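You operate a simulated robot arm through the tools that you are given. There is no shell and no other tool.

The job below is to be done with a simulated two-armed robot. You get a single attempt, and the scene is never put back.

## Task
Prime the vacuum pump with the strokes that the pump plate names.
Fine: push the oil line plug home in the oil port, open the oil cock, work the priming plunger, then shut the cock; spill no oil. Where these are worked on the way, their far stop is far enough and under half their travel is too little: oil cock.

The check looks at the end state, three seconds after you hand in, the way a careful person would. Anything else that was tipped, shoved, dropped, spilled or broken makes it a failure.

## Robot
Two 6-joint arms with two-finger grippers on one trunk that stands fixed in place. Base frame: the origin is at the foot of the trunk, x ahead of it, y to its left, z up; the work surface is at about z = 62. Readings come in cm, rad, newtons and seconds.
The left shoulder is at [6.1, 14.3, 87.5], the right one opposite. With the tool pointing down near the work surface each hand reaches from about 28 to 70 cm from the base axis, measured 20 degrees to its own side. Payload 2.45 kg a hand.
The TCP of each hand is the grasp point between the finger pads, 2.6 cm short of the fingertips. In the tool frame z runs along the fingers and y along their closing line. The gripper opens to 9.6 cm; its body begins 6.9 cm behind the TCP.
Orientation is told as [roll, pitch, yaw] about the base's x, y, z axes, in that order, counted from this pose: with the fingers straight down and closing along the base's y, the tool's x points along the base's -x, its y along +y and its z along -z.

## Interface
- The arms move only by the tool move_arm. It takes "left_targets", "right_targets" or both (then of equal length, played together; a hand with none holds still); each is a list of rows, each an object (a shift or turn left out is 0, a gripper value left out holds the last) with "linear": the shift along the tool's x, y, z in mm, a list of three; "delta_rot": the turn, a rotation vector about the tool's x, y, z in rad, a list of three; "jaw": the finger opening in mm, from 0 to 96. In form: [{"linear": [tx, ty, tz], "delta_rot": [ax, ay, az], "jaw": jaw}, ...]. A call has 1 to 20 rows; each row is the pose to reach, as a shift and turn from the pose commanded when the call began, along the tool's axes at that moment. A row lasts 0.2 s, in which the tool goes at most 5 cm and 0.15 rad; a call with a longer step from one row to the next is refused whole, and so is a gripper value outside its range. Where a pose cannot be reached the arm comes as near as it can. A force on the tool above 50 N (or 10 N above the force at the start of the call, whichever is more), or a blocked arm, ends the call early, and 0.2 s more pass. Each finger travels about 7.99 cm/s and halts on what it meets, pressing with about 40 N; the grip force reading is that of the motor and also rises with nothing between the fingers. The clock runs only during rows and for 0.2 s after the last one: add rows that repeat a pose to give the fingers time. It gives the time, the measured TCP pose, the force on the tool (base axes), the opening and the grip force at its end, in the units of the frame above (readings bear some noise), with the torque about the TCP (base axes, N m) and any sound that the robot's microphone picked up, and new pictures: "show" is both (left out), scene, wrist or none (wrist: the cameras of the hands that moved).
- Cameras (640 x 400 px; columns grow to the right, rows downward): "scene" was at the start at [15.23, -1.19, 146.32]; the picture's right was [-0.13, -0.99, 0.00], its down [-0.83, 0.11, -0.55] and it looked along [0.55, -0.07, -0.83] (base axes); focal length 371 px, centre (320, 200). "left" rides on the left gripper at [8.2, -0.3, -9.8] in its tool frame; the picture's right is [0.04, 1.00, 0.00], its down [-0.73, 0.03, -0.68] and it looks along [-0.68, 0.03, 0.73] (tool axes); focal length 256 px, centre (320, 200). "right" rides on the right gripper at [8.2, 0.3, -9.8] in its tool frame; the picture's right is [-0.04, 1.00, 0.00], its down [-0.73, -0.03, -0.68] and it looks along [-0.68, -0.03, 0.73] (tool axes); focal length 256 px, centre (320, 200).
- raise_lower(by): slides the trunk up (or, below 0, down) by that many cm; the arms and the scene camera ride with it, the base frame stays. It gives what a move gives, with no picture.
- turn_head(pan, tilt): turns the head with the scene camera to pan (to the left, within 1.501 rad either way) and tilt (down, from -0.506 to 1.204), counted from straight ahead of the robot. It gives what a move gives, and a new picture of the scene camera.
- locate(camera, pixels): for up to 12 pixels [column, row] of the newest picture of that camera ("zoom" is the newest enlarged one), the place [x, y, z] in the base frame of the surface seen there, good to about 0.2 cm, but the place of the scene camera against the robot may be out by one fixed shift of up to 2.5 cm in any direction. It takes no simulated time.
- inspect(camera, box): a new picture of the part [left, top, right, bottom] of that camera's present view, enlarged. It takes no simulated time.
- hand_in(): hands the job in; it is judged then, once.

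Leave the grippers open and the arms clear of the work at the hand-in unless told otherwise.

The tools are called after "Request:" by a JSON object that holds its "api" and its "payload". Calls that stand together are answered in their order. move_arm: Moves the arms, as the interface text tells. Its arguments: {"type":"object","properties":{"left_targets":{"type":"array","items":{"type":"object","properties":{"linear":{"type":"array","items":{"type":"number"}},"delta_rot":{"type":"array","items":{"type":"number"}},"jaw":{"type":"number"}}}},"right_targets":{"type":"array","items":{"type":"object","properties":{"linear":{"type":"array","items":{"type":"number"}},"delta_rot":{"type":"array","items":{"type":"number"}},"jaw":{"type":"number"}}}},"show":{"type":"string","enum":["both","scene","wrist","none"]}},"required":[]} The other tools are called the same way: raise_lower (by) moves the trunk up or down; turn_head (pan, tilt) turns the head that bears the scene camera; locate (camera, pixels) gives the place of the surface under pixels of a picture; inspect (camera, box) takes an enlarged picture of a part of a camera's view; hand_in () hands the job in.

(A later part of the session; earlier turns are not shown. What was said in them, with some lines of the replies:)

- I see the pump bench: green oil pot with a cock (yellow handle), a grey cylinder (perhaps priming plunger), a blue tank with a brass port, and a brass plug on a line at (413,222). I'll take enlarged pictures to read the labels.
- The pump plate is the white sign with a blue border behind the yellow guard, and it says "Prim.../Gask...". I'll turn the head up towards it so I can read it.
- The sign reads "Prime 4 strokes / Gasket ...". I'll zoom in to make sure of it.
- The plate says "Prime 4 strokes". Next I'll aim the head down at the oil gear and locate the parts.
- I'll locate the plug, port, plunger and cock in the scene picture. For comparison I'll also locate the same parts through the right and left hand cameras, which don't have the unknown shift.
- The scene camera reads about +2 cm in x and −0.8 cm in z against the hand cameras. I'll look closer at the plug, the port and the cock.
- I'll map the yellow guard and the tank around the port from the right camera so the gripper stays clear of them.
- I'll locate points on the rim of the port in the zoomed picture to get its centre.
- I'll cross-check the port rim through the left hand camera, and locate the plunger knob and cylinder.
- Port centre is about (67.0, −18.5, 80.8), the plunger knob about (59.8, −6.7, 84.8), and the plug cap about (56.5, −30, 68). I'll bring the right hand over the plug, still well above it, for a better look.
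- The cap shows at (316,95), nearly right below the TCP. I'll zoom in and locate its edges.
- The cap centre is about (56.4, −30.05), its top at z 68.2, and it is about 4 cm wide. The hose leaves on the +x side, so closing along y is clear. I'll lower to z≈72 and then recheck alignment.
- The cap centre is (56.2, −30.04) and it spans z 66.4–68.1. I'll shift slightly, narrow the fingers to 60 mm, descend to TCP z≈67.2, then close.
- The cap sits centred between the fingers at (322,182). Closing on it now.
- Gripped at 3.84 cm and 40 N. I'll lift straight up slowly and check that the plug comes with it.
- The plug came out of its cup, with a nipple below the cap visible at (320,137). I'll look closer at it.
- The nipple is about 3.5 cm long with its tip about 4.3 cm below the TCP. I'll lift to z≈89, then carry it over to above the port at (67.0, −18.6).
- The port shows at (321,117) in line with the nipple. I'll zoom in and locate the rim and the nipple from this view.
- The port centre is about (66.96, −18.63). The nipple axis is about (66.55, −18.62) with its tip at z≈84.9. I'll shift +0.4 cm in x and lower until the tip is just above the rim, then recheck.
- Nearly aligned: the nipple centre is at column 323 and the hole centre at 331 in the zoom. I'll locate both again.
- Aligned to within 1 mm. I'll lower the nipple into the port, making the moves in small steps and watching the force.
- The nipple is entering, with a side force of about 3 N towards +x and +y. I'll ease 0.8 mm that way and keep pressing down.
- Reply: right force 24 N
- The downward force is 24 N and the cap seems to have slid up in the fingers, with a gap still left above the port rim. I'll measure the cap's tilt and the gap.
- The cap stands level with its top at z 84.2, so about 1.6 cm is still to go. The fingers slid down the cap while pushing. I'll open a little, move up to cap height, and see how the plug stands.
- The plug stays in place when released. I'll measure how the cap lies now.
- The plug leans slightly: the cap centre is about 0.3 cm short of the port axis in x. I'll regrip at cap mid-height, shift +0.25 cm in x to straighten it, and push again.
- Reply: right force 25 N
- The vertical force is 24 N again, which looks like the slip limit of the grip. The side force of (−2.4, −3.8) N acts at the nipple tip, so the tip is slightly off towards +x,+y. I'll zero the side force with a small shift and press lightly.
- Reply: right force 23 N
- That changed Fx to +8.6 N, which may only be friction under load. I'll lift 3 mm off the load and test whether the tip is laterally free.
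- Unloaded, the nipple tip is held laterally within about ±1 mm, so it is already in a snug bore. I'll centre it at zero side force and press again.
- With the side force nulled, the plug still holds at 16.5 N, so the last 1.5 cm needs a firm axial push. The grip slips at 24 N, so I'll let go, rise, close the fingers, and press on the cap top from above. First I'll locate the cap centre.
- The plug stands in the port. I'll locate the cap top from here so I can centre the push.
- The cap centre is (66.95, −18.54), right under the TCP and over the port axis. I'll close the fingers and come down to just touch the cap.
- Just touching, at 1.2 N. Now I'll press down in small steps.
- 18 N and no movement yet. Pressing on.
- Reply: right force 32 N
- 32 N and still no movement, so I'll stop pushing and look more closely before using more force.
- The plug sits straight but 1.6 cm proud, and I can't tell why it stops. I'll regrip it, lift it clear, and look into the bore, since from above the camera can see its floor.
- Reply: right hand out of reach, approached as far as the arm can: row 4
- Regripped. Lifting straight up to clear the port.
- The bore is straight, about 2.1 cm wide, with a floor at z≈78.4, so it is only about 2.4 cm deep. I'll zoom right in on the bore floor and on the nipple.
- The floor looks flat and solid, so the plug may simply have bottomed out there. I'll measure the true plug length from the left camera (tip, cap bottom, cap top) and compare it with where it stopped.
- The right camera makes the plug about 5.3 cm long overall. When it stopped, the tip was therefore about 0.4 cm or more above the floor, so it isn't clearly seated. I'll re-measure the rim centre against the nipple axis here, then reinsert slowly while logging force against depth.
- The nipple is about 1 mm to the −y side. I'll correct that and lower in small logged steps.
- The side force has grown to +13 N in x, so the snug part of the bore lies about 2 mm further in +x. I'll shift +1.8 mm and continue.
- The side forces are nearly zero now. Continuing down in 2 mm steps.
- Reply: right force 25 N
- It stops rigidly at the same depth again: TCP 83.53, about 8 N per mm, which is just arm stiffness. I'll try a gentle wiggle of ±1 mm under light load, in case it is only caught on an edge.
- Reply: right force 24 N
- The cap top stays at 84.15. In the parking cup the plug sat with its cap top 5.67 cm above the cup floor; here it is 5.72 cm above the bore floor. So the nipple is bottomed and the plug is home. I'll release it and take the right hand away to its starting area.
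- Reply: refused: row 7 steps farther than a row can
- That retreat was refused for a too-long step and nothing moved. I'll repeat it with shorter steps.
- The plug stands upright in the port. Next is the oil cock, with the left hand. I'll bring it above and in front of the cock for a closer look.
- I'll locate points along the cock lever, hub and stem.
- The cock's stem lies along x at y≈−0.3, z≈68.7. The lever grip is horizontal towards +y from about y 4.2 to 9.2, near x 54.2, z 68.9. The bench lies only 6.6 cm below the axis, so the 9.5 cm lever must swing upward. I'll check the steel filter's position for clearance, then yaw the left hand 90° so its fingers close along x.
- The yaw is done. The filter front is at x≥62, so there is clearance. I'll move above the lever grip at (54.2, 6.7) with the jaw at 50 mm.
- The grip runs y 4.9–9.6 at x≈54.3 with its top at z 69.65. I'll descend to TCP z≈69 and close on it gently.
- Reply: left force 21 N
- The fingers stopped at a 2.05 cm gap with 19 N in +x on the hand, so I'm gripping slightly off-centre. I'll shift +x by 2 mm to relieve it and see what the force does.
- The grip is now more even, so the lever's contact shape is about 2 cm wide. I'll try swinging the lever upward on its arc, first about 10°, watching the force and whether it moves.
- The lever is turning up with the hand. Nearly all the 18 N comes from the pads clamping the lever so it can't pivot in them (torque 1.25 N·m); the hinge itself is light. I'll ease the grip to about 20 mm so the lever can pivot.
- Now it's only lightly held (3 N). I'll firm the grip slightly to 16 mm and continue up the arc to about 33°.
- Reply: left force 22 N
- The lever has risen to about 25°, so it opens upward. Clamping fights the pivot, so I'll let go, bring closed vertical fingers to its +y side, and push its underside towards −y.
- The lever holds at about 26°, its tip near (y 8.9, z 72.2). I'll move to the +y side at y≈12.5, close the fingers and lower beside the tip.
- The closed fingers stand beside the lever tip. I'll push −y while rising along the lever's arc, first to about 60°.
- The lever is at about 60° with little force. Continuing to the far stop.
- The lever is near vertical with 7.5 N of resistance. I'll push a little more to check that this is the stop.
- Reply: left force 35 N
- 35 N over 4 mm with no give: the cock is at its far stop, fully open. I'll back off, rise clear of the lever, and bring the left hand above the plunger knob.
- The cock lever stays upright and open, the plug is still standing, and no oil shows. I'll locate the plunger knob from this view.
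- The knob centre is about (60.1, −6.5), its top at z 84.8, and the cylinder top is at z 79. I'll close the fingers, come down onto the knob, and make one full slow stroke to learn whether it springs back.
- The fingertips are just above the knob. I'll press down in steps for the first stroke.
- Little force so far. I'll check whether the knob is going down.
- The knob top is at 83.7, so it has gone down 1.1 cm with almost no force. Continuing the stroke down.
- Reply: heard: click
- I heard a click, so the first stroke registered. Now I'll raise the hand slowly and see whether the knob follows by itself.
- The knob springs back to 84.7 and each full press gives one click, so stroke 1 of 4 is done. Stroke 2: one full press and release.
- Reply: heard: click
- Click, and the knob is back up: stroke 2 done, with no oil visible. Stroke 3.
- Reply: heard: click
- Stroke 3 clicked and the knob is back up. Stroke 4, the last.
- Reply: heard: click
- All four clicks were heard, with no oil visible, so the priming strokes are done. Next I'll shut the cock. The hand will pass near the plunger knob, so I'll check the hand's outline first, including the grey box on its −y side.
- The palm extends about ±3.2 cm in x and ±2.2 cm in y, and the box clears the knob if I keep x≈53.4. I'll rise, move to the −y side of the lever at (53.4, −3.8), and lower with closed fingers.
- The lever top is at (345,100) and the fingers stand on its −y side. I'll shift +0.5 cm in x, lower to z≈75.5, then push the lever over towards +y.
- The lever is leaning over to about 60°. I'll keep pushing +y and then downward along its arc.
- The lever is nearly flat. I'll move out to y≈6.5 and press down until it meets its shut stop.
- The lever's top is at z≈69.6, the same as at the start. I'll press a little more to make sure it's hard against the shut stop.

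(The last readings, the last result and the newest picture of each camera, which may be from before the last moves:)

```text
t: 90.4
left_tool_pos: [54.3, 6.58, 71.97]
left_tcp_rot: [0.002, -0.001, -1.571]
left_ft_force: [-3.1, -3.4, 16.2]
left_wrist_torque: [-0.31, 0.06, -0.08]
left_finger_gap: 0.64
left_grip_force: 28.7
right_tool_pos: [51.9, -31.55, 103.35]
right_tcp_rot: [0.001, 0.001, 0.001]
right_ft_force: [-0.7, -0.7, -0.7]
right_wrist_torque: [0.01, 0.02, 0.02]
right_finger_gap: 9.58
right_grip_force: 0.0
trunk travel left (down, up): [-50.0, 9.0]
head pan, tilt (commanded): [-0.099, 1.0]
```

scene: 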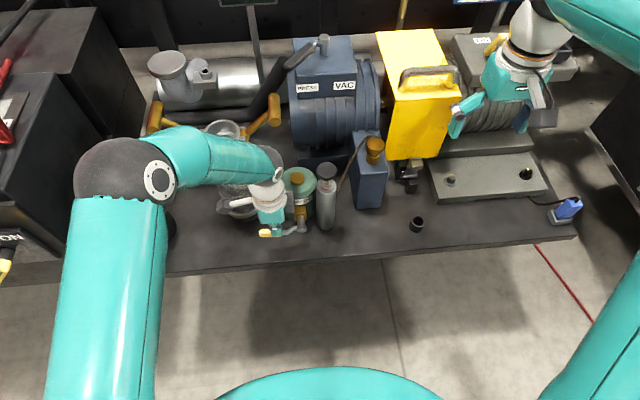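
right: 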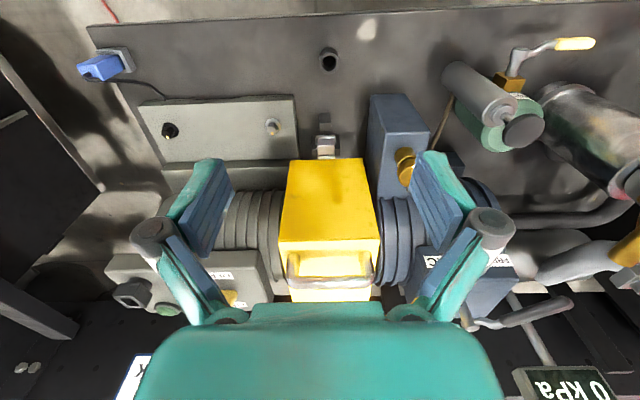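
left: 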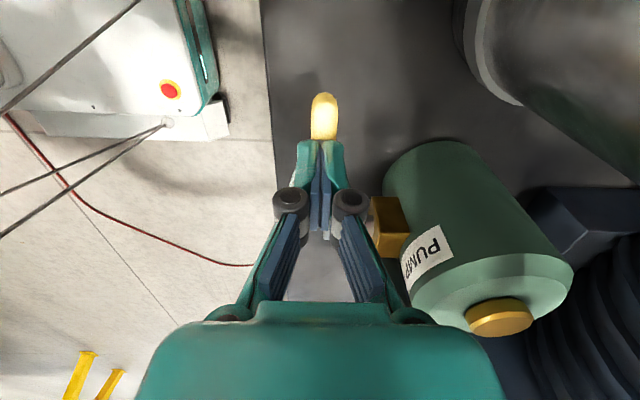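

16 N with no give, so the cock is firmly shut. I'll lift the left hand clear, open it, and bring it back to its starting place.

Request:
{"api": "move_arm", "payload": {"left_targets": [{"linear": [0, 0, -5]}, {"linear": [0, 0, -40]}, {"linear": [0, 0, -85]}, {"linear": [0, 0, -130]}, {"linear": [5, -10, -175]}, {"linear": [15, -25, -215]}, {"linear": [25, -45, -255], "jaw": 20}, {"linear": [35, -60, -295], "jaw": 50}, {"linear": [45, -72, -335], "jaw": 80}, {"linear": [45, -72, -375], "jaw": 96}, {"linear": [45, -72, -385], "jaw": 96}, {"linear": [45, -72, -385], "jaw": 96}], "show": "both"}}

Request:
{"api": "inspect", "payload": {"camera": "scene", "box": [240, 120, 440, 245]}}

Request:
{"api": "inspect", "payload": {"camera": "scene", "box": [350, 130, 400, 180]}}

```text
t: 93.0
left_tool_pos: [47.14, 11.17, 110.39]
left_tcp_rot: [0.0, 0.0, -1.57]
left_ft_force: [-0.2, -0.2, 0.3]
left_wrist_torque: [0.04, -0.01, 0.02]
left_finger_gap: 9.61
left_grip_force: 0.0
right_tool_pos: [52.11, -31.47, 103.26]
right_tcp_rot: [0.0, -0.001, 0.0]
right_ft_force: [-0.2, -0.1, -0.2]
right_wrist_torque: [0.04, 0.0, -0.01]
right_finger_gap: 9.62
right_grip_force: 0.0
trunk travel left (down, up): [-50.0, 9.0]
head pan, tilt (commanded): [-0.099, 1.0]
```

scene: 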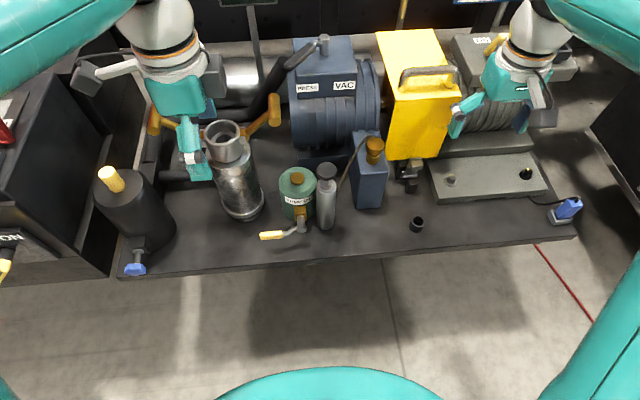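
left: 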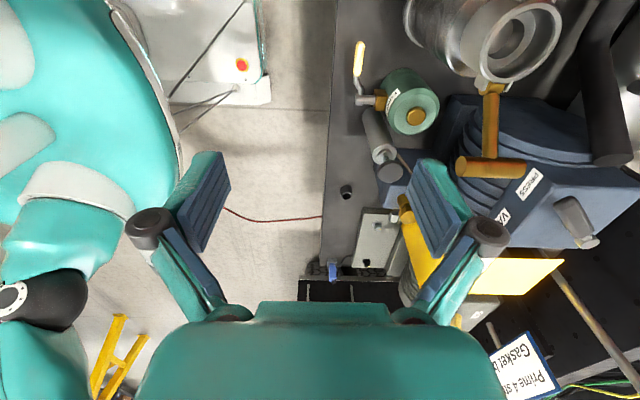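

```text
3.20 times, centred on (340, 182) of scene
```

zoom: 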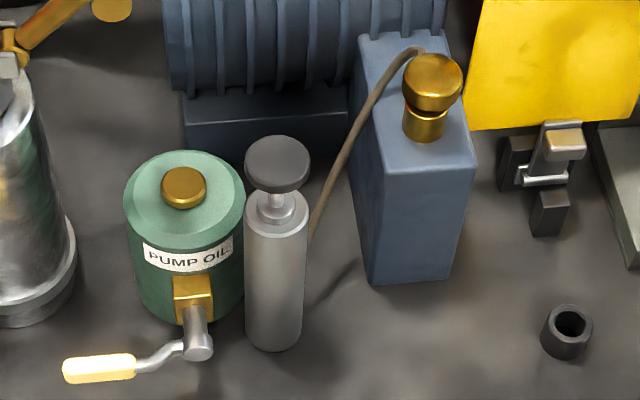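

```text
8.00 times, centred on (375, 155) of scene
```

zoom: 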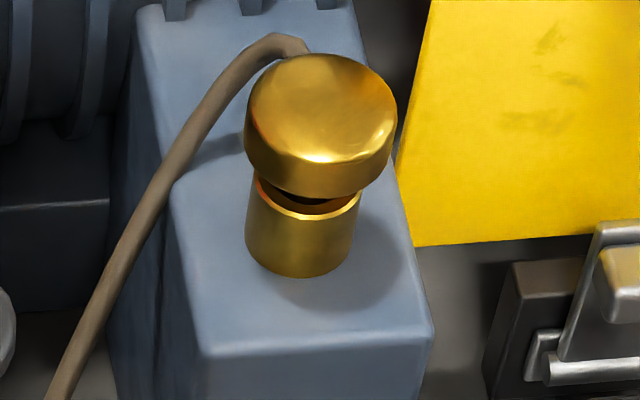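

The cock looks shut and the plug is in place with no oil on the bench. I'll compare the lever with its starting picture, check all around for oil, and re-measure the plug against the cup and port.

Request:
{"api": "inspect", "payload": {"camera": "scene", "box": [255, 160, 351, 250]}}

Request:
{"api": "inspect", "payload": {"camera": "right", "box": [300, 35, 356, 85]}}

Request:
{"api": "locate", "payload": {"camera": "scene", "pixels": [[270, 236], [285, 232], [301, 230], [325, 169], [375, 146], [376, 142], [373, 156]]}}

```text
4.44 times, centred on (303, 205) of scene
```

zoom: 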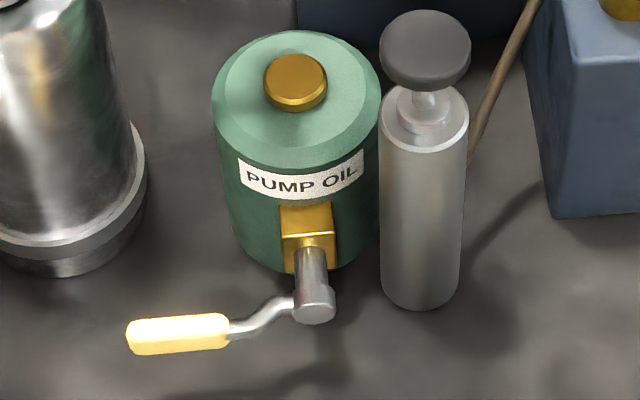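

```text
8.00 times, centred on (328, 60) of right
```

zoom: 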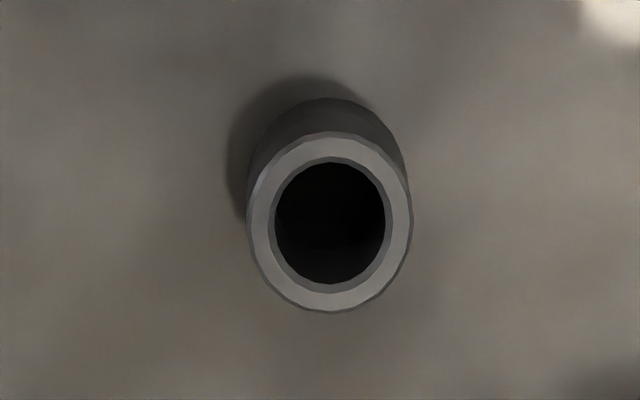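

```text
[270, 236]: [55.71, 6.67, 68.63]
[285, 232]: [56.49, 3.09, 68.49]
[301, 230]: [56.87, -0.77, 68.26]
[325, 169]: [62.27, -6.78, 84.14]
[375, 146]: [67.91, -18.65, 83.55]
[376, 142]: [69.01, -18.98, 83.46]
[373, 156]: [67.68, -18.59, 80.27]
```

The lever reads the same as at the start, so it's shut. I'll check the cup floor depth against the bore depth once more, since that tells whether the plug is fully home.

Request:
{"api": "locate", "payload": {"camera": "zoom", "pixels": [[330, 175], [330, 190], [330, 200], [330, 215], [330, 230], [330, 245], [330, 265], [258, 215], [400, 215], [330, 148], [330, 297]]}}

```text
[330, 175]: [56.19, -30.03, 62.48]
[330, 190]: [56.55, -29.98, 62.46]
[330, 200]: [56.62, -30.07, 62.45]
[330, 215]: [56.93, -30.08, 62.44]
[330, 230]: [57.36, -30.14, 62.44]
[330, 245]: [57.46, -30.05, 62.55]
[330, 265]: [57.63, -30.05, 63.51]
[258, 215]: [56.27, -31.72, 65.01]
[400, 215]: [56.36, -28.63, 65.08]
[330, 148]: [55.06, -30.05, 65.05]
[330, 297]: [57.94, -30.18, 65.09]
```

The parked plug's cap sat 5.65 cm above the cup floor, and it now sits about 5.7 cm above the port's bore floor, so it is bottomed. One last look around the bench for spills or anything disturbed.

Request:
{"api": "inspect", "payload": {"camera": "right", "box": [280, 20, 600, 200]}}

Request:
{"api": "inspect", "payload": {"camera": "scene", "box": [100, 100, 600, 290]}}

```text
2.00 times, centred on (440, 110) of right
```

zoom: 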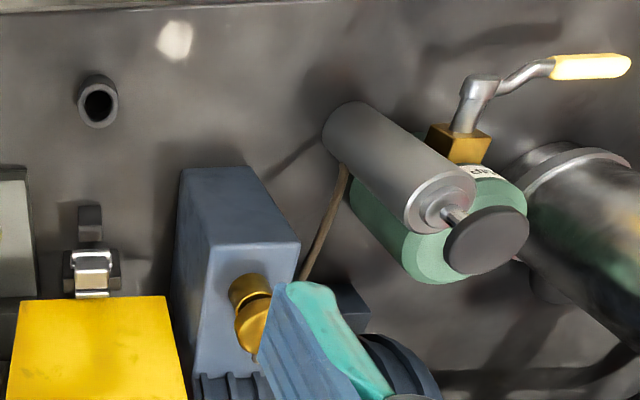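

```text
1.28 times, centred on (350, 195) of scene
```

zoom: 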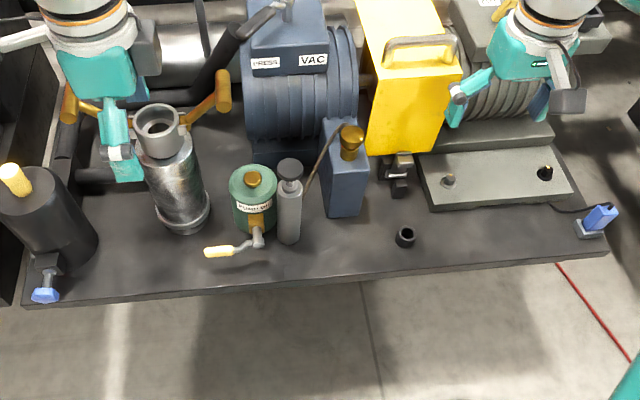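

Everything is in order: the plug is home in the port, four strokes clicked, the cock is shut at its stop, and no oil is on the bench. Both grippers are open and both arms are clear, so I'm handing in.

Request:
{"api": "hand_in", "payload": {}}

```text
The job is handed in.
```

I primed the pump with the 4 strokes the plate names and handed the job in; the result of the check has not come back.

- **Oil plug:** It sits upright in the oil port with its nipple on the floor of the bore. It did not move under a 32 N push. The cap still stands about 1.6 cm above the rim. In its parking cup the plug sat at the same height above the floor, so I took this as fully home. No click was heard when it went in.
- **Oil cock:** I opened it to its far stop before the strokes and shut it afterwards. The lever is back where it started, firm against the stop.
- **Plunger:** I made four full strokes. Each gave one click, and the knob sprang back up every time.
- **Spills and surroundings:** I saw no oil on the bench, and nothing else was moved. Both grippers are open and the arms are clear.
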